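You operate a simulated robot arm through the tools that you are given. There is no shell and no other tool. Be economical: measure what you need, move in short steps, check, and stop when the job is done.

You run a simulated two-armed robot. Do the job below in one go: nothing can be reset, and whatever is moved stays where it is left.

JOB
Pick up the brown parts carton marked "Relays" from the green mat by the head cradle with one hand, pass it to the other hand and put it on the green mat by the roller press. Set down upright: brown parts carton.

The check looks at the end state, three seconds after you hand in, the way a careful person would. Anything else that was tipped, shoved, dropped, spilled or broken makes it a failure.

ROBOT AND FRAMES
Two 7-joint arms with two-finger parallel grippers on one trunk, on a base that drives. Base frame: it is fixed to the floor where the robot stands at the start and does not move with it; the origin is under the middle of the robot, x ahead of it, y to its left, z up. Readings come in mm, rad, newtons and seconds.
The left shoulder is at the start at [50, 177, 1179], the right one opposite. With the tool pointing down near the work surface each hand reaches from about 220 to 700 mm from the robot's upright axis, wherever it stands, measured 20 degrees to its own side. Places, roughly: green mat by the roller press [500, 1000, 800]. Payload 3.43 kg a hand.
Tool frame (each hand has its own): the origin (TCP) lies between the finger pads and is the grasp point; the fingertips stand 34 mm ahead of it; z points along the fingers, y is the line along which they close. The gripper opens to 128 mm. The fingers are 24 mm wide and 12 mm thick; the gripper's body (48 by 130 mm) begins 96 mm behind the TCP.
Orientation is that of the tool frame in the base frame, as [roll, pitch, yaw] about the fixed x, y, z axes, in that order (R = Rz(yaw) Ry(pitch) Rx(roll)). With the fingers straight down and closing along the base's y, the tool's x points along the base's -x, its y along +y and its z along -z.

CONTROLS
- The arms move only by the tool nudge_tool. It takes "left_steps", "right_steps" or both (then of equal length, played together; a hand with none holds still); each is a list that holds one entry, the list of rows, each a list of 7 numbers: the finger opening in cm, from 0 to 12.8, then the shift along the base's x, y, z in cm, then the turn, a rotation vector about the base's x, y, z in rad. In form: [[[gripper, tx, ty, tz, ax, ay, az], ...]]. A call has 1 to 12 rows; each row shifts and turns the commanded pose from where the row before left it. Rows are played at 5 a second. More than 50 mm and 0.15 rad between two rows, or a gripper value outside its range, and nothing of the call is played. Where a pose cannot be reached the arm comes as near as it can. A force on the tool above 40 N (or 10 N above the force at the start of the call, whichever is more), or a blocked arm, ends the call early, and 0.2 s more pass. The fingers move at their own pace (about 108 mm/s each) and stop on an object; they squeeze with about 25 N. The grip force told is the motor's: it shows also when the fingers shut on nothing. Time passes only in rows, and 0.2 s behind the last, so rows that do not move let the fingers close. It gives the time, the measured TCP pose, the force on the tool (base axes), the opening and the grip force at its end, in the units of the frame above (readings bear some noise), with the torque about the TCP (base axes, N m) and any sound that the robot's microphone picked up.
- Cameras (640 x 400 px; columns grow to the right, rows downward): "scene" is now at [151.8, 20.3, 1331.9]; the picture's right is [0.22, -0.97, 0.00], its down [-0.64, -0.15, -0.75] and it looks along [0.73, 0.17, -0.66] (base axes); focal length 214 px, centre (320, 200). "left" rides on the left gripper at [76, 11, -160] in its tool frame; the picture's right is [-0.15, 0.99, 0.00], its down [-0.88, -0.13, -0.46] and it looks along [-0.45, -0.07, 0.89] (tool axes); focal length 234 px, centre (320, 200). "right" rides on the right gripper at [76, -11, -160] in its tool frame; the picture's right is [0.15, 0.99, 0.00], its down [-0.88, 0.13, -0.46] and it looks along [-0.45, 0.07, 0.89] (tool axes); focal length 234 px, centre (320, 200). There is no depth. A picture from a camera that has moved, and an enlarged one, comes with that camera's place and axes in the base frame and with its lens.
- camera(camera): a new picture of that camera. The clock stands still meanwhile.
- move_column(by): slides the trunk up (or, below 0, down) by that many mm; the arms and the scene camera ride with it, the base frame stays. It gives what a move gives, with no picture.
- steer(legs): drives the robot by 1 to 6 legs, each [ahead, turn to the left] in mm and rad, along the robot's own axes; the way and the turn of a leg run together, so that a leg with both is an arc; at most 1500 mm and 3.142 rad a leg. The arms and the cameras ride along, it lands a little off, and it stops where it bumps. It gives what a move gives.
- aim_head(pan, tilt): turns the head with the scene camera to pan (to the left, within 1.396 rad either way) and tilt (down, from -0.506 to 1.204), counted from straight ahead of the robot. It gives what a move gives.
- enlarge(camera, box): a new picture of the part [left, top, right, bottom] of that camera's present view, enlarged. The clock stands still meanwhile.
- hand_in(): hands the job in; it is judged then, once.

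Work in short steps. Places have to be worked out from the pictures, the camera data and where the tool is seen: move nearer, look again, correct. Check each grasp and each placing, and mend what went wrong. You have 120 turns and 92 pictures in all, those below and enlarged ones among them. Open the grippers and draw the arms clear of the work before you hand the job in, unless the task says otherwise; then end with one line.

The tools are called as a command line: name --argument value ..., lists and objects as JSON in quotes. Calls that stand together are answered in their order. nudge_tool: Moves the arms, as the interface text tells. Its arguments: {"type":"object","properties":{"left_steps":{"type":"array"},"right_steps":{"type":"array"}},"required":[]} The other tools are called the same way: move_column (by) slides the trunk up or down; steer (legs) drives the base; aim_head (pan, tilt) turns the head that bears the scene camera; camera (camera) takes a picture; enlarge (camera, box) takes an enlarged picture of a part of a camera's view; hand_in () hands the job in.

At the start:

```text
time_s: 0.0
left_tool_pos: [430.0, 97.0, 1124.7]
left_orientation: [3.141, 0.001, 3.141]
left_force: [-0.2, -0.5, 0.0]
left_wrist_torque: [-0.01, 0.02, -0.02]
left_width: 127.9
left_finger_force: 0.1
right_tool_pos: [402.0, -310.7, 1070.5]
right_orientation: [-3.141, 0.0, -3.141]
right_force: [0.2, -0.4, -1.0]
right_wrist_torque: [0.01, 0.0, 0.01]
right_width: 128.0
right_finger_force: 0.0
trunk travel left (down, up): [-350.0, 51.0]
robot x, y, heading: [-5.5, 0.4, 0.003]
head pan, tilt: [0.227, 0.717]
```

scene: 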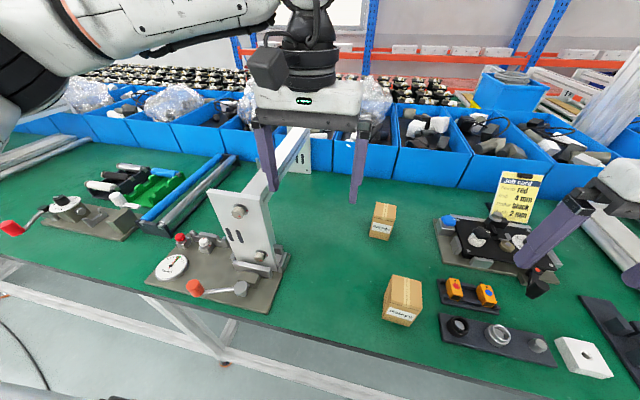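
right: 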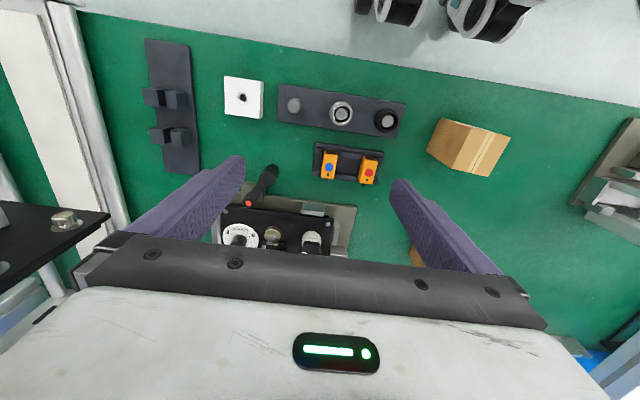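
left: 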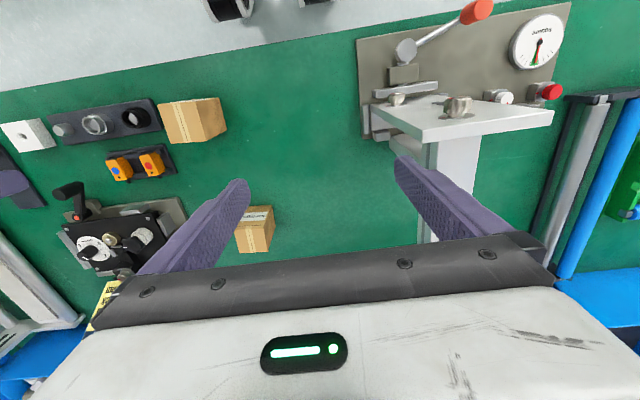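

Two brown cartons show on the mat near the middle. I enlarge to read their labels.

enlarge --camera "scene" --box '[340, 180, 460, 340]'

enlarge --camera "scene" --box '[0, 140, 320, 340]'

```text
2.50 times, centred on (400, 260) of scene
camera zoom: at [151.8, 20.3, 1331.9], right [0.22, -0.97, 0.0], down [-0.64, -0.15, -0.75], along [0.73, 0.17, -0.66], focal length 536 px, centre (120, 50)
```

zoom: 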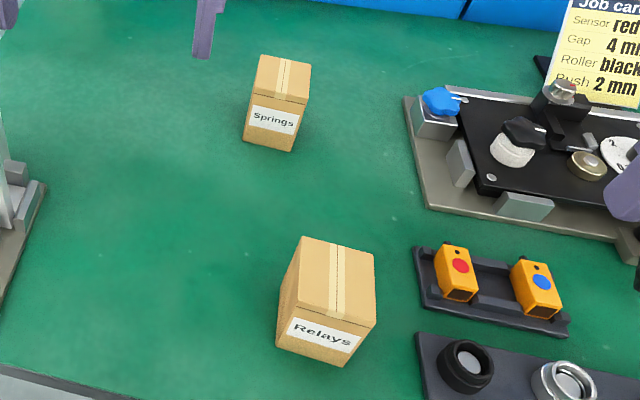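

```text
2.00 times, centred on (160, 240) of scene
camera zoom: at [151.8, 20.3, 1331.9], right [0.22, -0.97, 0.0], down [-0.64, -0.15, -0.75], along [0.73, 0.17, -0.66], focal length 429 px, centre (640, 120)
```

zoom: 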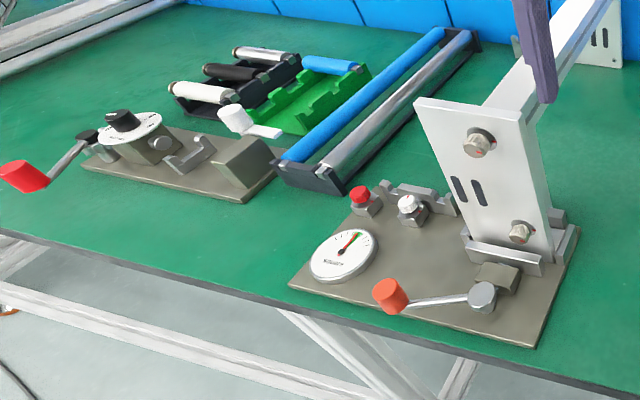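

The "Relays" carton is the nearer one, at about x 351–410, y −70…−128, 80 mm tall. Next I look left at the destination.

aim_head --pan 1.1 --tilt 0.6

camera --camera "scene"

```text
time_s: 1.2
left_tool_pos: [431.2, 96.1, 1124.6]
left_orientation: [3.141, 0.001, -3.14]
left_force: [0.4, 0.3, 1.0]
left_wrist_torque: [0.0, -0.01, 0.02]
left_width: 128.2
left_finger_force: 0.1
right_tool_pos: [402.1, -310.1, 1071.2]
right_orientation: [-3.141, 0.001, -3.141]
right_force: [-0.3, -0.2, 0.0]
right_wrist_torque: [-0.03, 0.04, -0.02]
right_width: 127.8
right_finger_force: 0.2
trunk travel left (down, up): [-350.0, 51.0]
robot x, y, heading: [3.5, 0.5, 0.003]
head pan, tilt: [1.1, 0.6]
```

```text
86 pictures are left
camera scene: at [109.9, 80.1, 1342.0], right [0.89, -0.45, 0.0], down [-0.26, -0.5, -0.83], along [0.38, 0.73, -0.56], focal length 214 px, centre (320, 200)
```

scene: 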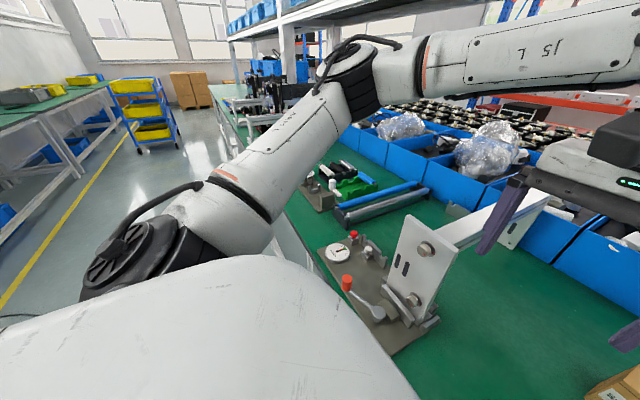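

The left arm blocks that view, so I'll check the destination later. I move the right hand above the carton, tilted 20° with the palm toward the robot, and draw the left hand away to the left.

nudge_tool --right_steps '[[[10.4, -0.4, 3.6, -0.5, 0, -0.117, 0], [10.4, -0.4, 3.6, -0.5, 0, -0.117, 0], [10.4, -0.4, 3.5, -1, 0, -0.116, 0], [10.4, -0.4, 3.5, -1, 0, 0, 0], [10.4, -0.4, 3.5, -1, 0, 0, 0], [10.4, -0.2, 3.5, -1, 0, 0, 0]]]' --left_steps '[[[12.8, 0, 4, 0, 0, 0, 0], [12.8, 0, 4, 0, 0, 0, 0], [12.8, 0, 4, 0, 0, 0, 0], [12.8, 0, 0, 0, 0, 0, 0.14], [12.8, 0, 0, 0, 0, 0, 0.14], [12.8, 0, 0, 0, 0, 0, 0.14]]]'

aim_head --pan 0.0 --tilt 0.8

camera --camera "scene"

camera --camera "right"

```text
time_s: 2.6
left_tool_pos: [428.5, 218.1, 1123.9]
left_orientation: [-3.14, -0.001, -2.718]
left_force: [0.0, -0.6, 0.8]
left_wrist_torque: [-0.01, -0.02, -0.04]
left_width: 128.1
left_finger_force: 0.2
right_tool_pos: [380.0, -96.8, 1020.8]
right_orientation: [-3.14, 0.352, 3.139]
right_force: [0.5, 0.7, 0.0]
right_wrist_torque: [-0.02, 0.0, 0.0]
right_width: 104.0
right_finger_force: 0.0
trunk travel left (down, up): [-350.0, 51.0]
robot x, y, heading: [-1.0, 2.3, -0.0]
head pan, tilt: [1.1, 0.6]
```

```text
time_s: 3.9
left_tool_pos: [429.5, 217.1, 1124.8]
left_orientation: [-3.141, 0.003, -2.722]
left_force: [0.1, 0.5, 0.0]
left_wrist_torque: [0.0, -0.02, -0.02]
left_width: 127.9
left_finger_force: 0.0
right_tool_pos: [380.1, -98.5, 1020.3]
right_orientation: [-3.14, 0.35, 3.14]
right_force: [-0.6, 0.6, -0.7]
right_wrist_torque: [0.02, 0.0, -0.03]
right_width: 104.1
right_finger_force: 0.0
trunk travel left (down, up): [-350.0, 51.0]
robot x, y, heading: [-4.7, -0.6, -0.001]
head pan, tilt: [0.0, 0.799]
```

```text
85 pictures are left
camera scene: at [150.4, 1.5, 1325.2], right [0.0, -1.0, 0.0], down [-0.72, 0.0, -0.7], along [0.7, 0.0, -0.72], focal length 214 px, centre (320, 200)
```

scene: 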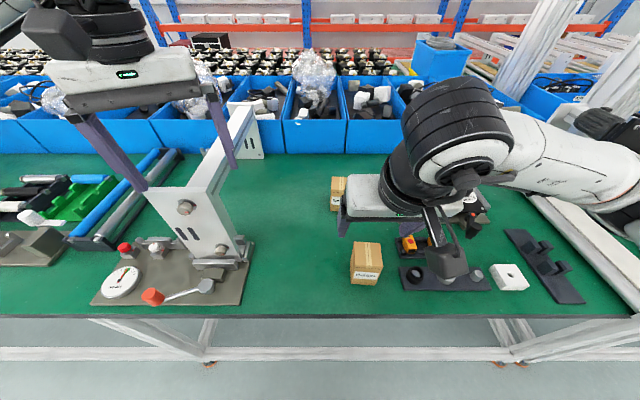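

```text
84 pictures are left
camera right: at [253.2, -108.5, 1145.3], right [-0.14, 0.99, -0.05], down [0.67, 0.13, 0.73], along [0.73, 0.07, -0.68], focal length 234 px, centre (320, 200)
```

right: 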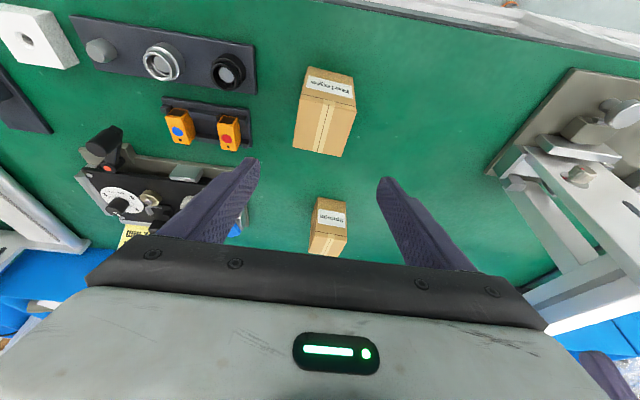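

The right camera confirms the carton centre at about (381, −100) with its top near z 921. I descend to z≈900 with the fingers at 104 mm.

nudge_tool --right_steps '[[[10.4, 0.1, -0.1, -3, 0, 0, 0], [10.4, 0, 0, -3, 0, 0, 0], [10.4, 0, 0, -3, 0, 0, 0], [10.4, 0, 0, -3, 0, 0, 0], [10.4, 0, 0, 0, 0, 0, 0]]]'

camera --camera "right"

enlarge --camera "scene" --box '[300, 160, 480, 320]'

```text
time_s: 5.1
left_tool_pos: [428.7, 216.6, 1124.8]
left_orientation: [3.141, 0.0, -2.721]
left_force: [0.1, -0.9, -0.1]
left_wrist_torque: [0.01, 0.02, -0.04]
left_width: 127.6
left_finger_force: 0.0
right_tool_pos: [380.9, -98.1, 901.4]
right_orientation: [3.141, 0.351, 3.141]
right_force: [0.1, -0.3, -0.4]
right_wrist_torque: [0.01, -0.01, -0.01]
right_width: 103.9
right_finger_force: 0.1
trunk travel left (down, up): [-350.0, 51.0]
robot x, y, heading: [1.8, -1.5, -0.001]
head pan, tilt: [0.0, 0.799]
```

```text
83 pictures are left
camera right: at [254.5, -110.0, 1025.4], right [-0.14, 0.99, -0.05], down [0.67, 0.13, 0.73], along [0.73, 0.07, -0.68], focal length 234 px, centre (320, 200)
```

right: 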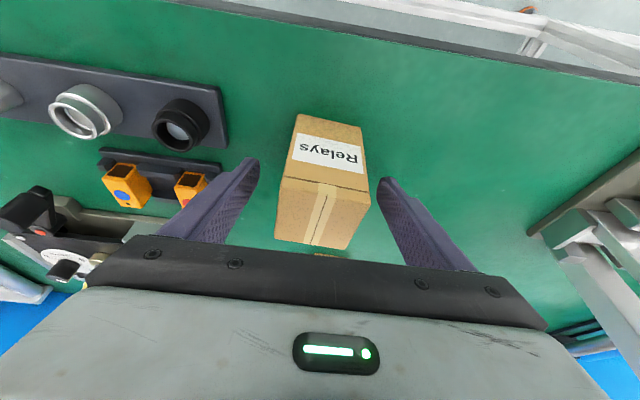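

```text
2.50 times, centred on (390, 240) of scene
camera zoom: at [150.3, 1.4, 1325.2], right [0.0, -1.0, 0.0], down [-0.72, 0.0, -0.7], along [0.7, 0.0, -0.72], focal length 536 px, centre (145, 100)
```

zoom: 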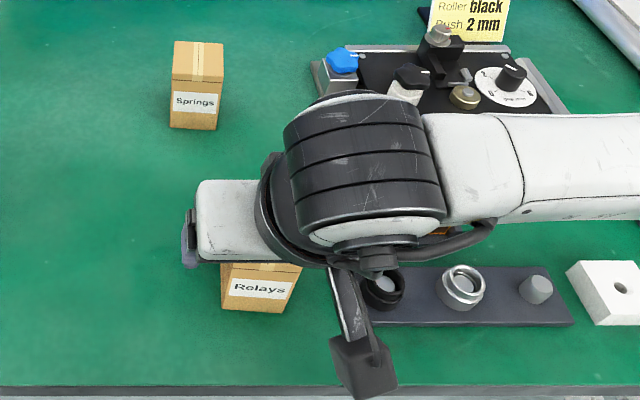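

The carton sits between the fingers, with its top at z≈921 confirmed. I close the right gripper.

nudge_tool --right_steps '[[[6, 0, -0.1, 0, 0, 0, 0], [4, 0, 0, 0, 0, 0, 0], [4, 0, 0, 0, 0, 0, 0], [4, 0, 0, 0, 0, 0, 0]]]'

```text
time_s: 6.1
left_tool_pos: [429.9, 217.0, 1124.7]
left_orientation: [3.141, 0.002, -2.721]
left_force: [0.3, 0.4, 0.7]
left_wrist_torque: [0.0, -0.03, 0.02]
left_width: 128.3
left_finger_force: 0.1
right_tool_pos: [381.3, -100.1, 901.7]
right_orientation: [3.141, 0.35, 3.141]
right_force: [-0.5, 0.3, 0.8]
right_wrist_torque: [-0.1, -0.1, -0.03]
right_width: 55.8
right_finger_force: 24.9
trunk travel left (down, up): [-350.0, 51.0]
robot x, y, heading: [0.2, 0.1, -0.002]
head pan, tilt: [0.0, 0.799]
```

Grip at 55.8 mm, 25 N. I lift straight up by 180 mm while the left hand turns its yaw.

nudge_tool --right_steps '[[[4, 0, 0, 1, 0, 0, 0], [4, 0, 0, 2, 0, 0, 0], [4, 0, 0, 3, 0, 0, 0], [4, 0, 0, 3, 0, 0, 0], [4, 0, 0, 3, 0, 0, 0], [4, 0, 0, 3, 0, 0, 0], [4, 0, 0, 3, 0, 0, 0], [4, 0, 0, 0, 0, 0, 0]]]' --left_steps '[[[12.8, 0, 1, 0, 0, 0, 0.144], [12.8, 0, 1, 0, 0, 0, 0.144], [12.8, 0, 1, 0, 0, 0, 0.144], [12.8, 0, 1, 0, 0, 0, 0.144], [12.8, 0, 1, 0, 0, 0, 0.144], [12.8, 0, 1, 0, 0, 0, 0.144], [12.8, 0, 0, 0, 0, 0, 0.144], [12.8, 0, 0, 0, 0, 0, 0.143]]]'

nudge_tool --left_steps '[[[12.8, 0, 0, 0, -0.142, 0, 0], [12.8, 0, 0, 0, -0.142, 0, 0], [12.8, 0, 0, 0, -0.142, 0, 0], [12.8, 0, 0, 0, -0.142, 0, 0], [12.8, 0, 0, 0, -0.142, 0, 0], [12.8, 0, 0, 0, -0.142, 0, 0], [12.8, 0, 0, 0, -0.142, 0, 0], [12.8, 0, 0, 0, -0.142, 0, 0]]]'

camera --camera "scene"

camera --camera "right"

camera --camera "left"

```text
time_s: 7.9
left_tool_pos: [430.1, 276.8, 1125.9]
left_orientation: [3.141, 0.001, -1.568]
left_force: [0.3, 0.1, -0.1]
left_wrist_torque: [-0.05, -0.02, -0.02]
left_width: 128.1
left_finger_force: 0.1
right_tool_pos: [381.7, -100.4, 1082.5]
right_orientation: [3.14, 0.35, -3.14]
right_force: [0.3, -0.3, -1.6]
right_wrist_torque: [0.03, 0.01, 0.04]
right_width: 55.7
right_finger_force: 25.1
trunk travel left (down, up): [-350.0, 51.0]
robot x, y, heading: [-1.9, 3.1, -0.0]
head pan, tilt: [0.0, 0.799]
```

```text
time_s: 9.7
left_tool_pos: [430.9, 276.4, 1125.6]
left_orientation: [-3.141, -1.138, -1.571]
left_force: [-0.1, 0.1, -0.2]
left_wrist_torque: [0.02, -0.02, -0.01]
left_width: 128.3
left_finger_force: 0.1
right_tool_pos: [382.5, -99.1, 1081.0]
right_orientation: [3.141, 0.35, 3.141]
right_force: [1.0, -0.1, -1.7]
right_wrist_torque: [-0.04, -0.02, 0.01]
right_width: 55.9
right_finger_force: 25.1
trunk travel left (down, up): [-350.0, 51.0]
robot x, y, heading: [0.9, -0.4, 0.003]
head pan, tilt: [0.0, 0.799]
```

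```text
81 pictures are left
camera scene: at [150.5, 1.7, 1325.2], right [0.0, -1.0, 0.0], down [-0.72, 0.0, -0.7], along [0.7, 0.0, -0.72], focal length 214 px, centre (320, 200)
```

scene: 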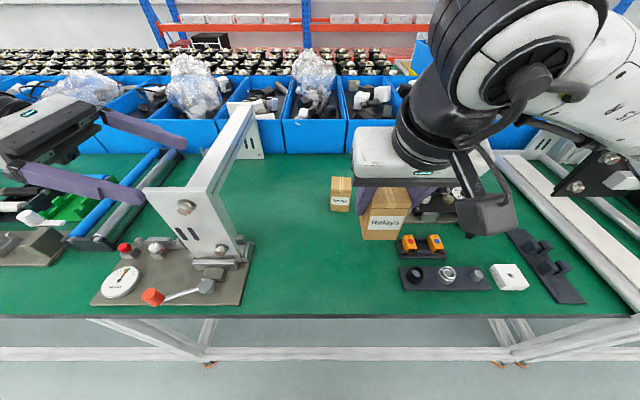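

```text
80 pictures are left
camera right: at [255.0, -110.4, 1205.3], right [-0.14, 0.99, -0.05], down [0.67, 0.13, 0.73], along [0.73, 0.07, -0.68], focal length 234 px, centre (320, 200)
```

right: 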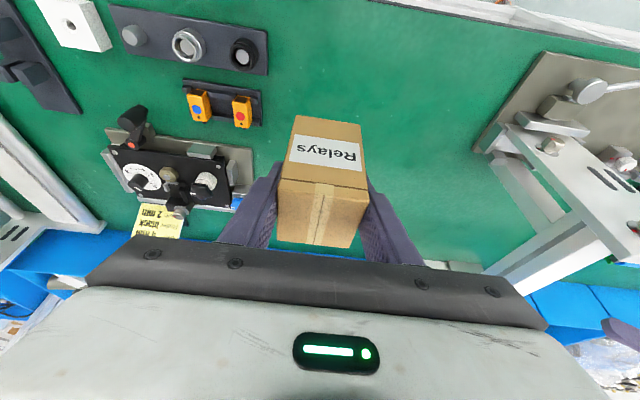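

```text
79 pictures are left
camera left: at [418.5, 389.3, 1262.8], right [-0.99, 0.06, -0.13], down [0.13, 0.78, -0.61], along [0.07, -0.62, -0.78], focal length 234 px, centre (320, 200)
```

left: 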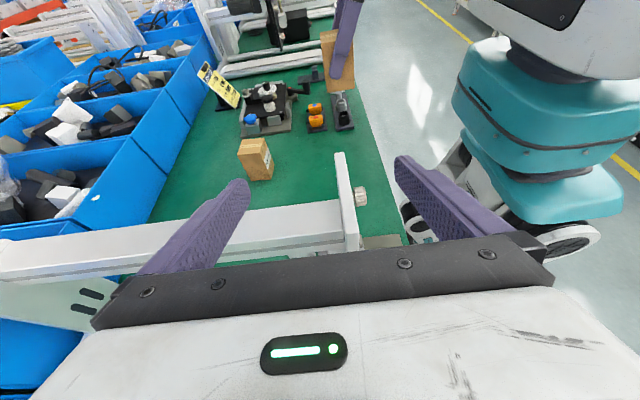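

The carton is held well. The white bracket's top (z≈1090) is near the left hand's path, so I raise the left hand and back the base away for a hand-over in free space.

nudge_tool --left_steps '[[[12.8, 0, 0, 4, 0, 0, 0], [12.8, 0, 0, 4, 0, 0, 0], [12.8, 0, 0, 0, 0, 0, 0]]]' --right_steps '[[[4, 0, 2, 3, 0, 0, 0], [4, 0, 3, 3, 0, 0, 0], [4, 0, 3, 2, 0, 0, 0]]]'

steer --legs '[[-400, 0]]'

camera --camera "scene"

```text
time_s: 10.5
left_tool_pos: [429.9, 277.5, 1204.5]
left_orientation: [3.139, -1.137, -1.57]
left_force: [0.0, 0.6, 0.0]
left_wrist_torque: [0.01, -0.01, -0.01]
left_width: 128.2
left_finger_force: 0.1
right_tool_pos: [382.1, -19.5, 1162.9]
right_orientation: [-3.139, 0.35, -3.14]
right_force: [0.1, 0.2, -1.2]
right_wrist_torque: [0.04, 0.02, -0.02]
right_width: 55.9
right_finger_force: 24.5
trunk travel left (down, up): [-350.0, 51.0]
robot x, y, heading: [-0.2, 3.2, -0.001]
head pan, tilt: [0.0, 0.799]
```

```text
time_s: 13.0
left_tool_pos: [35.0, 276.8, 1203.5]
left_orientation: [-3.141, -1.135, -1.57]
left_force: [-0.2, 0.2, 0.4]
left_wrist_torque: [0.01, -0.02, 0.02]
left_width: 128.1
left_finger_force: 0.1
right_tool_pos: [-13.9, -20.0, 1162.0]
right_orientation: [3.141, 0.351, 3.14]
right_force: [-1.6, 0.4, -2.5]
right_wrist_torque: [0.03, 0.0, -0.01]
right_width: 55.9
right_finger_force: 25.2
trunk travel left (down, up): [-350.0, 51.0]
robot x, y, heading: [-394.9, 2.5, 0.001]
head pan, tilt: [0.0, 0.799]
```

```text
78 pictures are left
camera scene: at [-245.5, 1.4, 1325.2], right [0.0, -1.0, 0.0], down [-0.72, 0.0, -0.7], along [0.7, 0.0, -0.72], focal length 214 px, centre (320, 200)
```

scene: 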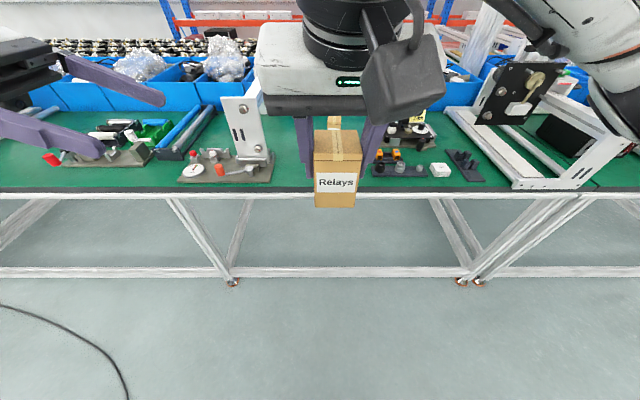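

Clear of the table. The carton is at about (−14, −20, 1141), so I bring the left hand to a standoff 150 mm out along its finger axis.

nudge_tool --left_steps '[[[12.8, -1.3, -4, 0, 0, 0, 0], [12.8, -1.2, -4, 0, 0, 0, 0], [12.8, -1.2, -4, 0, 0, 0, 0], [12.8, -1.2, -3.3, 0, 0, 0, 0], [12.8, 0, 0, 0, 0, 0, 0]]]'

camera --camera "left"

camera --camera "scene"

```text
time_s: 14.2
left_tool_pos: [-12.8, 122.9, 1205.3]
left_orientation: [3.141, -1.135, -1.567]
left_force: [0.4, 0.2, 0.5]
left_wrist_torque: [-0.01, 0.02, 0.01]
left_width: 127.9
left_finger_force: 0.1
right_tool_pos: [-13.9, -21.1, 1162.2]
right_orientation: [-3.142, 0.351, 3.138]
right_force: [-0.4, -0.8, -2.1]
right_wrist_torque: [0.02, -0.01, 0.03]
right_width: 55.9
right_finger_force: 24.8
trunk travel left (down, up): [-350.0, 51.0]
robot x, y, heading: [-391.9, -0.4, 0.002]
head pan, tilt: [0.0, 0.799]
```

```text
77 pictures are left
camera left: at [-25.0, 235.3, 1342.5], right [-0.99, 0.06, -0.13], down [0.13, 0.78, -0.61], along [0.07, -0.62, -0.78], focal length 234 px, centre (320, 200)
```

left: 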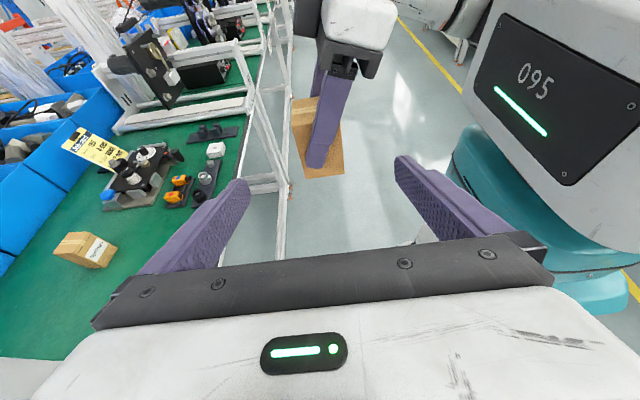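

```text
76 pictures are left
camera scene: at [-245.0, 1.6, 1325.1], right [0.0, -1.0, 0.0], down [-0.72, 0.0, -0.7], along [0.7, 0.0, -0.72], focal length 214 px, centre (320, 200)
```

scene: 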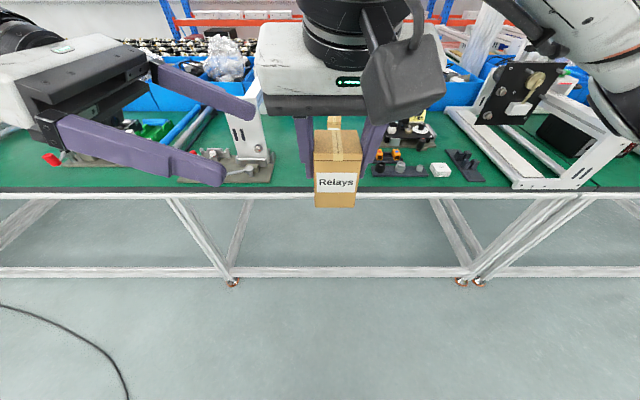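

Aligned. I advance the left hand along its finger axis for most of the way.

nudge_tool --left_steps '[[[12.8, 0, -2.7, -1.27, 0, 0, 0], [12.8, 0, -2.7, -1.27, 0, 0, 0], [12.8, 0, -2.7, -1.27, 0, 0, 0], [12.8, 0, -2.7, -1.27, 0, 0, 0], [12.8, 0, 0, 0, 0, 0, 0]]]'

camera --camera "left"

camera --camera "scene"

```text
time_s: 15.4
left_tool_pos: [-14.3, 15.4, 1153.6]
left_orientation: [3.141, -1.136, -1.57]
left_force: [0.1, 0.1, 0.2]
left_wrist_torque: [0.02, 0.02, -0.02]
left_width: 128.1
left_finger_force: 0.0
right_tool_pos: [-12.7, -19.7, 1162.7]
right_orientation: [-3.141, 0.351, 3.14]
right_force: [-0.3, 0.3, -1.5]
right_wrist_torque: [-0.02, -0.02, 0.04]
right_width: 55.7
right_finger_force: 25.2
trunk travel left (down, up): [-350.0, 51.0]
robot x, y, heading: [-392.9, -0.7, 0.004]
head pan, tilt: [0.0, 0.799]
```

```text
75 pictures are left
camera left: at [-26.0, 127.3, 1291.4], right [-0.99, 0.06, -0.13], down [0.13, 0.78, -0.61], along [0.07, -0.62, -0.78], focal length 234 px, centre (320, 200)
```

left: 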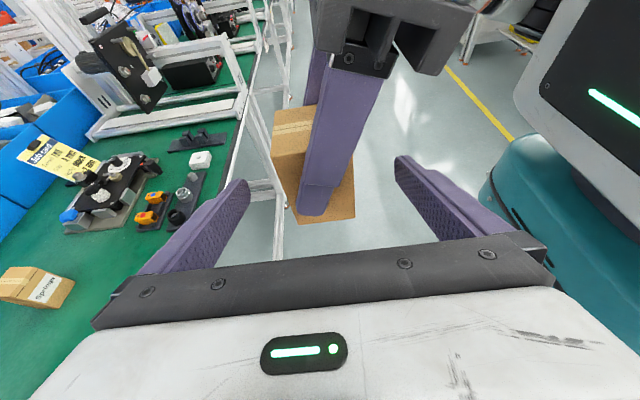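

```text
74 pictures are left
camera scene: at [-245.1, 1.6, 1325.2], right [0.0, -1.0, 0.0], down [-0.72, 0.0, -0.7], along [0.7, 0.0, -0.72], focal length 214 px, centre (320, 200)
```

scene: 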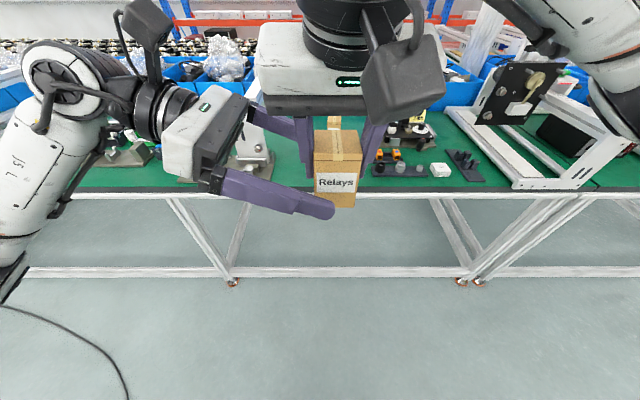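

The fingers straddle the carton. I advance the last 28 mm and close the left gripper.

nudge_tool --left_steps '[[[12.8, 0, -1.4, -0.65, 0, 0, 0], [12.8, 0, -1.4, -0.65, 0, 0, 0], [12.8, 0.1, 0, 0, 0, 0, 0], [8, 0, 0, 0, 0, 0, 0], [4, 0, 0, 0, 0, 0, 0], [4, 0, 0, 0, 0, 0, 0], [4, 0, 0, 0, 0, 0, 0], [4, 0, 0, 0, 0, 0, 0]]]'

camera --camera "left"

camera --camera "scene"

```text
time_s: 17.2
left_tool_pos: [-13.6, -12.6, 1140.1]
left_orientation: [3.139, -1.136, -1.569]
left_force: [-4.3, -0.6, 1.0]
left_wrist_torque: [0.09, 0.59, -0.27]
left_width: 55.6
left_finger_force: 24.9
right_tool_pos: [-13.9, -20.0, 1161.5]
right_orientation: [3.142, 0.35, 3.141]
right_force: [4.0, -0.6, -3.2]
right_wrist_torque: [-0.09, -0.67, 0.22]
right_width: 55.6
right_finger_force: 25.6
trunk travel left (down, up): [-350.0, 51.0]
robot x, y, heading: [-391.6, -0.2, -0.003]
head pan, tilt: [0.0, 0.799]
```

```text
73 pictures are left
camera left: at [-24.8, 99.1, 1278.2], right [-0.99, 0.06, -0.13], down [0.13, 0.78, -0.61], along [0.06, -0.62, -0.78], focal length 234 px, centre (320, 200)
```

left: 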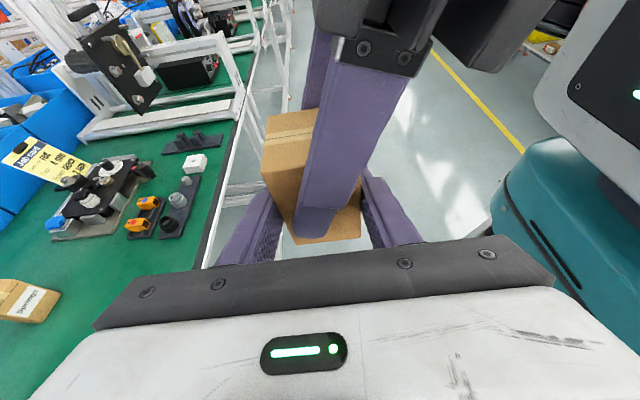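

```text
72 pictures are left
camera scene: at [-245.0, 1.4, 1325.1], right [0.0, -1.0, 0.0], down [-0.72, 0.0, -0.7], along [0.7, 0.0, -0.72], focal length 214 px, centre (320, 200)
```

scene: 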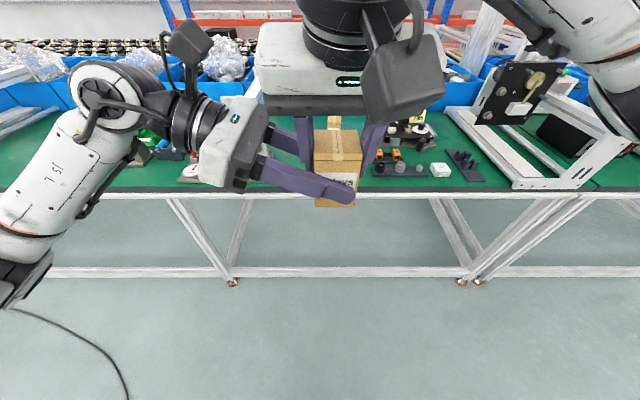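

Both hands hold it with little cross force. I open the right hand to 80 mm and raise it clear, then off to the right.

nudge_tool --right_steps '[[[7, 0, 0, 0, 0, 0, 0], [8, 0, 0, 0, 0, 0, 0], [8, 0, 0, 0, 0, 0, 0], [8, 0, 0, 2, 0, 0, 0], [8, 0, 0, 3, 0, 0, 0], [8, 1, 0, 3, 0, 0, 0]]]'

camera --camera "scene"

```text
time_s: 18.6
left_tool_pos: [-13.6, -12.6, 1140.3]
left_orientation: [-3.141, -1.136, -1.57]
left_force: [0.7, -0.1, -0.6]
left_wrist_torque: [0.03, -0.04, 0.03]
left_width: 55.8
left_finger_force: 24.7
right_tool_pos: [-5.1, -21.4, 1242.9]
right_orientation: [3.141, 0.349, -3.141]
right_force: [0.2, -0.4, 0.1]
right_wrist_torque: [0.01, -0.01, -0.02]
right_width: 80.2
right_finger_force: 0.1
trunk travel left (down, up): [-350.0, 51.0]
robot x, y, heading: [-391.4, -1.8, 0.003]
head pan, tilt: [0.0, 0.799]
```

```text
71 pictures are left
camera scene: at [-245.2, 1.6, 1325.1], right [0.0, -1.0, 0.0], down [-0.72, 0.0, -0.7], along [0.7, 0.0, -0.72], focal length 214 px, centre (320, 200)
```

scene: 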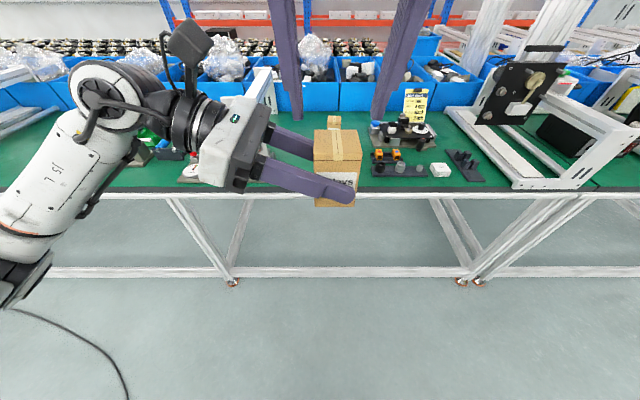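

Right hand is free and the left holds the carton. I draw the right hand away to the right, then look left toward the destination.

nudge_tool --right_steps '[[[8, 0, -3, 1, 0, 0, 0], [8, 0, -4, 0, 0, 0, 0], [8, 0, -4, 0, 0, 0, 0], [8, 0, -4, 0, 0, 0, 0], [8, 0, -4, -2, 0, 0, 0], [8, 0, -4, -4, 0, 0, 0], [8, 0, 0, -4, 0, 0, 0]]]'

aim_head --pan 0.9 --tilt 0.45

camera --camera "scene"

```text
refused: row 6 steps farther than a row can; nothing moved
```

```text
time_s: 19.8
left_tool_pos: [-11.8, -12.5, 1141.0]
left_orientation: [3.141, -1.138, -1.568]
left_force: [-0.5, -0.5, -0.3]
left_wrist_torque: [0.01, 0.01, 0.0]
left_width: 55.5
left_finger_force: 25.4
right_tool_pos: [-3.9, -20.9, 1241.3]
right_orientation: [3.14, 0.35, 3.139]
right_force: [0.5, 0.3, 0.2]
right_wrist_torque: [-0.01, -0.02, -0.01]
right_width: 80.1
right_finger_force: 0.1
trunk travel left (down, up): [-350.0, 51.0]
robot x, y, heading: [-393.3, -2.7, -0.001]
head pan, tilt: [0.901, 0.45]
```

```text
70 pictures are left
camera scene: at [-268.5, 73.4, 1355.5], right [0.78, -0.62, 0.0], down [-0.27, -0.34, -0.9], along [0.56, 0.7, -0.44], focal length 214 px, centre (320, 200)
```

scene: 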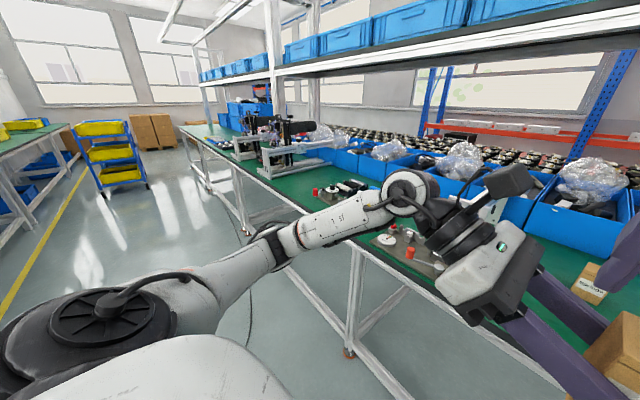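

One row was too long. I replay the right hand's retreat with shorter rows; the floor to the left looks clear.

nudge_tool --right_steps '[[[8, 0, -3, 1, 0, 0, 0], [8, 0, -4, 0, 0, 0, 0], [8, 0, -4, 0, 0, 0, 0], [8, 0, -4, 0, 0, 0, 0], [8, 0, -4, -2, 0, 0, 0], [8, 0, -3, -3, 0, 0, 0], [8, 0, 0, -4, 0, 0, 0]]]'

steer --legs '[[0, 1.57], [900, 0], [0, -1.57]]'

aim_head --pan 0.0 --tilt 0.6

camera --camera "scene"

```text
time_s: 21.4
left_tool_pos: [-11.9, -13.5, 1140.6]
left_orientation: [3.139, -1.136, -1.569]
left_force: [0.7, -0.1, -0.1]
left_wrist_torque: [0.02, -0.02, -0.01]
left_width: 55.6
left_finger_force: 24.9
right_tool_pos: [-4.7, -240.8, 1160.6]
right_orientation: [-3.139, 0.351, -3.141]
right_force: [0.4, 0.7, -0.6]
right_wrist_torque: [-0.01, 0.06, 0.03]
right_width: 80.1
right_finger_force: 0.0
trunk travel left (down, up): [-350.0, 51.0]
robot x, y, heading: [-395.7, -0.1, 0.002]
head pan, tilt: [0.901, 0.45]
```

```text
time_s: 33.8
left_tool_pos: [-15.9, 908.0, 1139.4]
left_orientation: [3.141, -1.137, -1.554]
left_force: [0.6, 0.1, 0.1]
left_wrist_torque: [0.01, 0.01, 0.0]
left_width: 55.9
left_finger_force: 25.1
right_tool_pos: [-2.4, 679.4, 1160.0]
right_orientation: [-3.142, 0.351, -3.128]
right_force: [0.2, -0.3, 0.0]
right_wrist_torque: [-0.01, 0.02, -0.01]
right_width: 79.8
right_finger_force: 0.0
trunk travel left (down, up): [-350.0, 51.0]
robot x, y, heading: [-396.4, 914.2, 0.016]
head pan, tilt: [0.901, 0.45]
```

```text
time_s: 35.0
left_tool_pos: [-15.8, 908.7, 1140.4]
left_orientation: [-3.141, -1.137, -1.553]
left_force: [-0.3, -0.4, 0.4]
left_wrist_torque: [-0.03, -0.04, 0.0]
left_width: 55.6
left_finger_force: 25.1
right_tool_pos: [-2.8, 680.0, 1161.8]
right_orientation: [-3.141, 0.35, -3.126]
right_force: [0.0, 0.3, 0.5]
right_wrist_torque: [0.01, 0.0, -0.03]
right_width: 79.9
right_finger_force: 0.1
trunk travel left (down, up): [-350.0, 51.0]
robot x, y, heading: [-396.7, 919.0, 0.021]
head pan, tilt: [0.0, 0.6]
```

```text
69 pictures are left
camera scene: at [-240.1, 919.3, 1342.0], right [0.01, -1.0, 0.0], down [-0.56, -0.01, -0.83], along [0.82, 0.01, -0.56], focal length 214 px, centre (320, 200)
```

scene: 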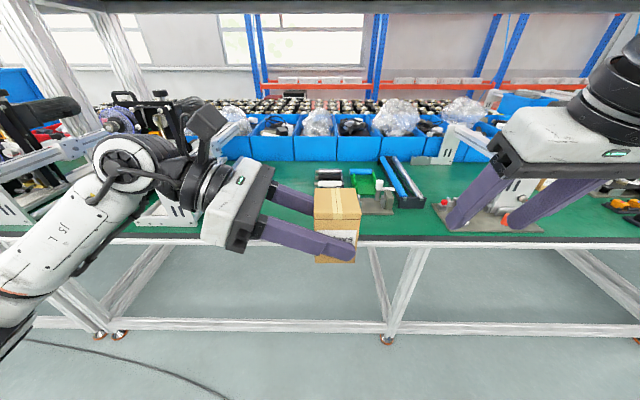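

I've reached y≈919, but the left hand hides the mat at (500, 1000). I check the left camera and an enlargement.

enlarge --camera "scene" --box '[100, 140, 480, 260]'

camera --camera "left"

```text
1.68 times, centred on (290, 200) of scene
camera zoom: at [-240.1, 919.3, 1342.0], right [0.01, -1.0, 0.0], down [-0.56, -0.01, -0.83], along [0.82, 0.01, -0.56], focal length 361 px, centre (370, 200)
```

zoom: 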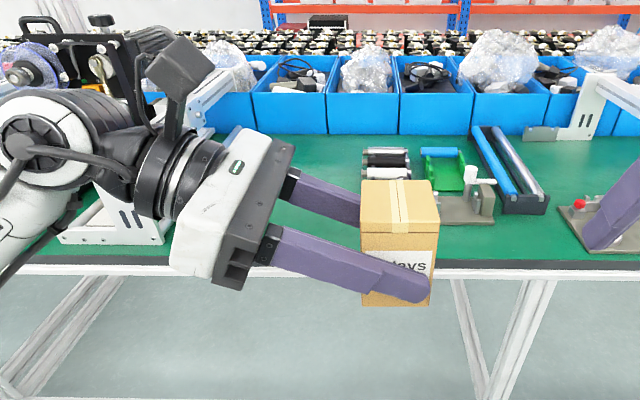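

```text
67 pictures are left
camera left: at [-28.8, 1020.2, 1278.1], right [-0.99, 0.05, -0.13], down [0.12, 0.79, -0.61], along [0.08, -0.62, -0.78], focal length 234 px, centre (320, 200)
```

left: 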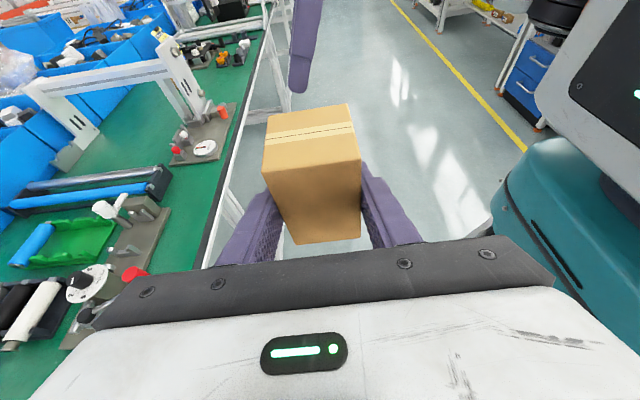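

The bare mat left of the crank/dial station is hidden by my hand. I turn the base left and look back to the right to see it unobstructed.

steer --legs '[[0, 1.2]]'

aim_head --pan -1.1 --tilt 0.55

camera --camera "scene"

```text
time_s: 38.5
left_tool_pos: [-257.8, 1271.3, 1139.4]
left_orientation: [3.14, -1.136, -0.343]
left_force: [0.8, -0.1, 0.6]
left_wrist_torque: [-0.02, 0.0, 0.02]
left_width: 55.8
left_finger_force: 24.8
right_tool_pos: [-38.7, 1201.3, 1161.6]
right_orientation: [-3.141, 0.351, -1.916]
right_force: [-0.7, 0.0, 0.3]
right_wrist_torque: [0.02, -0.03, 0.0]
right_width: 79.9
right_finger_force: 0.0
trunk travel left (down, up): [-350.0, 51.0]
robot x, y, heading: [-394.1, 917.6, 1.225]
head pan, tilt: [0.0, 0.6]
```

```text
time_s: 39.8
left_tool_pos: [-257.1, 1270.8, 1140.8]
left_orientation: [3.139, -1.136, -0.344]
left_force: [0.5, -0.3, -0.8]
left_wrist_torque: [0.0, 0.0, 0.02]
left_width: 55.9
left_finger_force: 25.3
right_tool_pos: [-39.7, 1202.3, 1160.9]
right_orientation: [3.141, 0.351, -1.917]
right_force: [0.5, -0.5, -0.7]
right_wrist_torque: [0.0, -0.01, 0.0]
right_width: 79.9
right_finger_force: 0.1
trunk travel left (down, up): [-350.0, 51.0]
robot x, y, heading: [-400.5, 915.5, 1.225]
head pan, tilt: [-1.1, 0.55]
```

```text
66 pictures are left
camera scene: at [-285.7, 994.3, 1346.5], right [0.13, -0.99, 0.0], down [-0.52, -0.07, -0.85], along [0.85, 0.11, -0.52], focal length 214 px, centre (320, 200)
```

scene: 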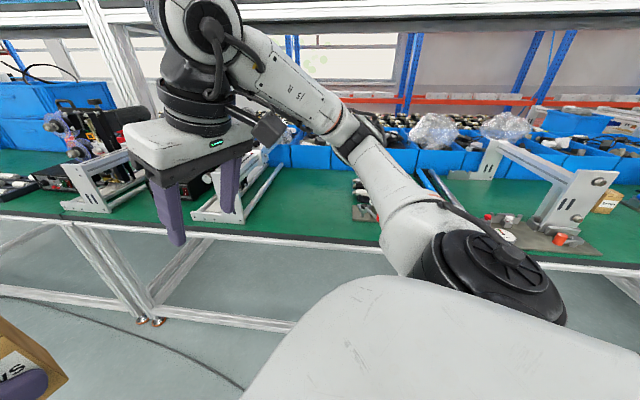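

enlarge --camera "scene" --box '[180, 140, 420, 260]'

```text
2.67 times, centred on (300, 200) of scene
camera zoom: at [-285.7, 994.3, 1346.5], right [0.13, -0.99, 0.0], down [-0.52, -0.07, -0.85], along [0.85, 0.11, -0.52], focal length 572 px, centre (373, 200)
```

zoom: 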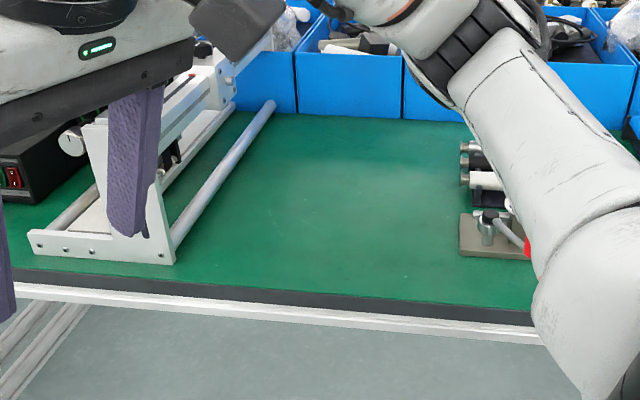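

The free mat spans y≈960–1360 and x≈302–800, left of the crank/dial roller station. I aim for about (470, 1025) and approach at heading ≈0.35, so the hand stays clear of the frame on the left.

steer --legs '[[0, 0.345], [-274, 0], [0, -1.22]]'

aim_head --pan 0.2 --tilt 0.6

camera --camera "scene"

```text
time_s: 45.8
left_tool_pos: [-36.7, 768.1, 1140.8]
left_orientation: [3.14, -1.134, -1.201]
left_force: [0.4, 0.3, 0.7]
left_wrist_torque: [0.01, 0.0, 0.01]
left_width: 55.8
left_finger_force: 25.1
right_tool_pos: [54.5, 558.0, 1162.0]
right_orientation: [3.141, 0.349, -2.775]
right_force: [0.3, -0.6, -0.1]
right_wrist_torque: [0.01, 0.02, -0.06]
right_width: 80.0
right_finger_force: 0.1
trunk travel left (down, up): [-350.0, 51.0]
robot x, y, heading: [-393.5, 647.1, 0.367]
head pan, tilt: [-1.1, 0.55]
```

```text
time_s: 47.2
left_tool_pos: [-36.5, 767.7, 1139.8]
left_orientation: [3.139, -1.134, -1.201]
left_force: [-1.2, 0.6, 0.5]
left_wrist_torque: [0.01, -0.01, 0.02]
left_width: 55.6
left_finger_force: 26.0
right_tool_pos: [53.3, 558.1, 1162.2]
right_orientation: [3.141, 0.35, -2.775]
right_force: [0.7, 0.5, 0.6]
right_wrist_torque: [-0.02, -0.02, 0.0]
right_width: 79.9
right_finger_force: 0.1
trunk travel left (down, up): [-350.0, 51.0]
robot x, y, heading: [-399.4, 644.7, 0.365]
head pan, tilt: [0.201, 0.6]
```

```text
64 pictures are left
camera scene: at [-258.7, 716.4, 1342.0], right [0.54, -0.84, 0.0], down [-0.48, -0.3, -0.83], along [0.7, 0.44, -0.56], focal length 214 px, centre (320, 200)
```

scene: 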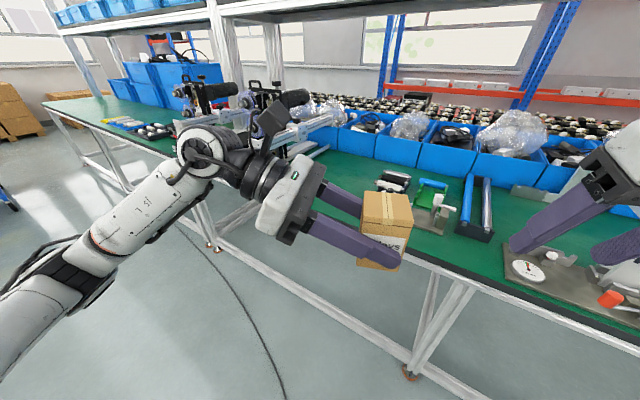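

Position is as planned, so I drive 440 mm forward.

steer --legs '[[440, 0]]'

camera --camera "scene"

camera --camera "left"

camera --camera "right"

```text
time_s: 49.9
left_tool_pos: [371.3, 925.4, 1140.8]
left_orientation: [3.139, -1.134, -1.197]
left_force: [-0.1, 0.0, -0.1]
left_wrist_torque: [0.04, 0.0, -0.02]
left_width: 55.5
left_finger_force: 24.7
right_tool_pos: [462.8, 716.4, 1162.3]
right_orientation: [-3.14, 0.351, -2.774]
right_force: [0.2, -1.1, -0.5]
right_wrist_torque: [-0.01, 0.0, 0.0]
right_width: 79.8
right_finger_force: 0.1
trunk travel left (down, up): [-350.0, 51.0]
robot x, y, heading: [11.6, 797.7, 0.365]
head pan, tilt: [0.201, 0.6]
```

```text
63 pictures are left
camera scene: at [149.7, 873.9, 1341.9], right [0.54, -0.84, 0.0], down [-0.48, -0.3, -0.82], along [0.69, 0.44, -0.57], focal length 214 px, centre (320, 200)
```

scene: 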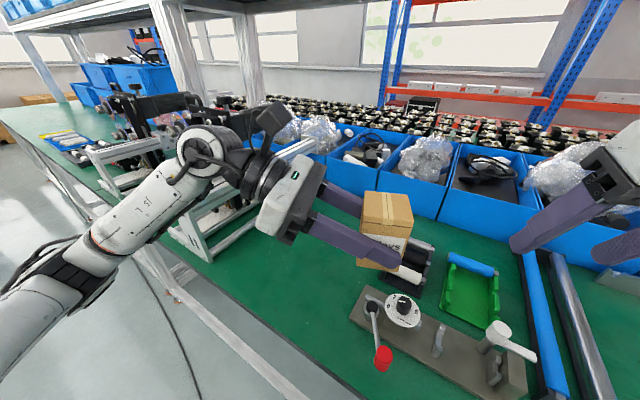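

```text
62 pictures are left
camera left: at [320.1, 1025.8, 1277.9], right [-0.95, -0.3, -0.13], down [-0.16, 0.78, -0.61], along [0.28, -0.55, -0.78], focal length 234 px, centre (320, 200)
```

left: 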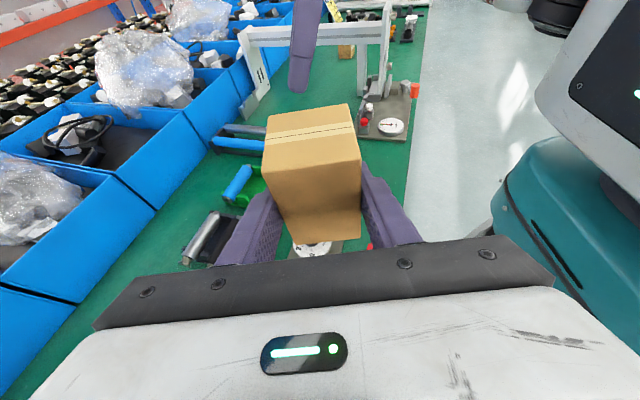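

```text
61 pictures are left
camera right: at [347.9, 660.3, 1285.4], right [-0.48, 0.87, -0.05], down [0.58, 0.36, 0.73], along [0.66, 0.32, -0.68], focal length 234 px, centre (320, 200)
```

right: 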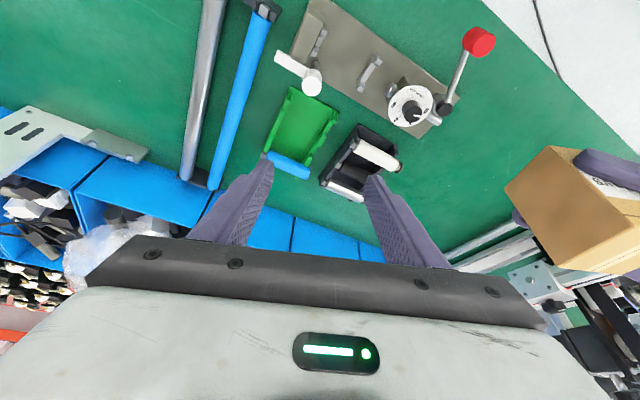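

The right camera fixes the station's left end at y≈956–976 and the knob near (328, 884). I shift the carton over the free spot, to about (460, 1048).

nudge_tool --left_steps '[[[4, 2.15, 3.25, 0, 0, 0, 0], [4, 2.15, 3.25, 0, 0, 0, 0], [4, 2.15, 3.25, 0, 0, 0, 0], [4, 2.15, 3.25, 0, 0, 0, 0], [4, 0, 0, -3, 0, 0, 0], [4, 0, 0, -3, 0, 0, 0], [4, 0, 0, 0, 0, 0, 0]]]'

camera --camera "scene"

camera --camera "right"

```text
time_s: 51.5
left_tool_pos: [456.3, 1055.1, 1080.9]
left_orientation: [-3.141, -1.134, -1.202]
left_force: [-0.3, 0.4, 0.4]
left_wrist_torque: [0.0, -0.01, -0.04]
left_width: 55.8
left_finger_force: 25.3
right_tool_pos: [461.6, 716.0, 1161.7]
right_orientation: [-3.141, 0.352, -2.773]
right_force: [-0.7, -0.2, 0.1]
right_wrist_torque: [-0.02, 0.02, 0.02]
right_width: 80.1
right_finger_force: 0.1
trunk travel left (down, up): [-350.0, 51.0]
robot x, y, heading: [6.1, 798.1, 0.371]
head pan, tilt: [0.201, 0.6]
```

```text
60 pictures are left
camera scene: at [149.3, 873.7, 1342.0], right [0.54, -0.84, 0.0], down [-0.48, -0.3, -0.83], along [0.7, 0.44, -0.56], focal length 214 px, centre (320, 200)
```

scene: 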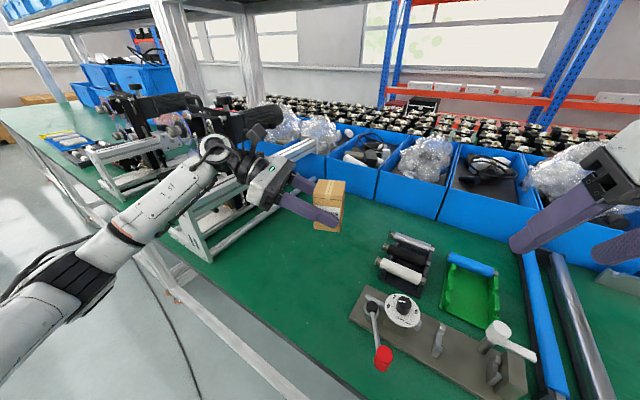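

```text
59 pictures are left
camera right: at [347.4, 660.1, 1285.5], right [-0.48, 0.87, -0.05], down [0.58, 0.36, 0.73], along [0.66, 0.32, -0.68], focal length 234 px, centre (320, 200)
```

right: 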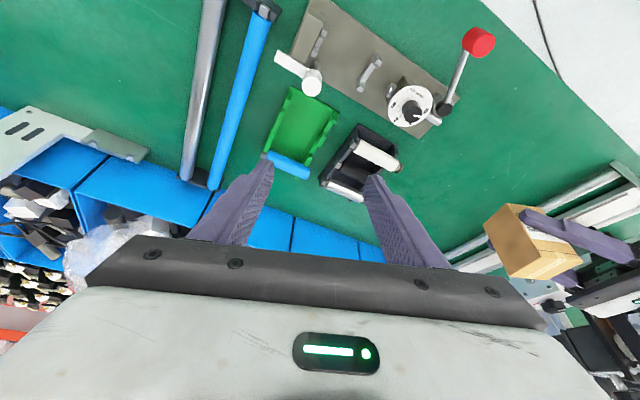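

The wrist would come near the white frame's upright (y≈1400) on the way down. I back up 150 mm and turn the hand about vertical by 1.2 rad, so it points along +x and the carton sits square to the table.

steer --legs '[[-150, 0]]'

nudge_tool --left_steps '[[[4, 0, 0, 0, 0, 0, 0.12], [4, 0, 0, 0, 0, 0, 0.12], [4, 0, 0, 0, 0, 0, 0.12], [4, 0, 0, 0, 0, 0, 0.12], [4, 0, 0, 0, 0, 0, 0.12], [4, 0, 0, 0, 0, 0, 0.12], [4, 0, 0, 0, 0, 0, 0.12], [4, 0, 0, 0, 0, 0, 0.12], [4, 0, 0, 0, 0, 0, 0.12], [4, 0, 0, 0, 0, 0, 0.12], [4, 0, 0, 0, 0, 0, 0]]]'

camera --camera "scene"

```text
time_s: 52.9
left_tool_pos: [316.6, 1001.3, 1081.0]
left_orientation: [3.141, -1.134, -1.201]
left_force: [-0.5, -0.4, -0.3]
left_wrist_torque: [0.03, 0.0, 0.0]
left_width: 55.7
left_finger_force: 25.4
right_tool_pos: [321.2, 662.6, 1161.1]
right_orientation: [3.14, 0.349, -2.774]
right_force: [-0.4, 0.2, -0.4]
right_wrist_torque: [0.0, 0.0, -0.04]
right_width: 80.1
right_finger_force: 0.0
trunk travel left (down, up): [-350.0, 51.0]
robot x, y, heading: [-129.1, 746.2, 0.368]
head pan, tilt: [0.201, 0.6]
```

```text
time_s: 55.3
left_tool_pos: [317.4, 1002.5, 1080.9]
left_orientation: [3.136, -1.135, 0.005]
left_force: [0.3, 0.1, 0.2]
left_wrist_torque: [0.01, 0.0, 0.0]
left_width: 55.4
left_finger_force: 25.4
right_tool_pos: [322.4, 662.6, 1161.9]
right_orientation: [3.141, 0.351, -2.773]
right_force: [-0.5, -0.1, 0.9]
right_wrist_torque: [0.01, 0.0, -0.01]
right_width: 80.0
right_finger_force: 0.1
trunk travel left (down, up): [-350.0, 51.0]
robot x, y, heading: [-132.8, 745.5, 0.371]
head pan, tilt: [0.201, 0.6]
```

```text
58 pictures are left
camera scene: at [9.1, 820.0, 1342.0], right [0.54, -0.84, 0.0], down [-0.48, -0.3, -0.82], along [0.69, 0.45, -0.57], focal length 214 px, centre (320, 200)
```

scene: 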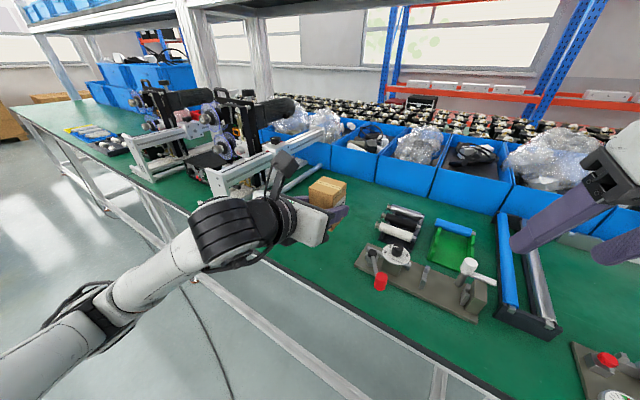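

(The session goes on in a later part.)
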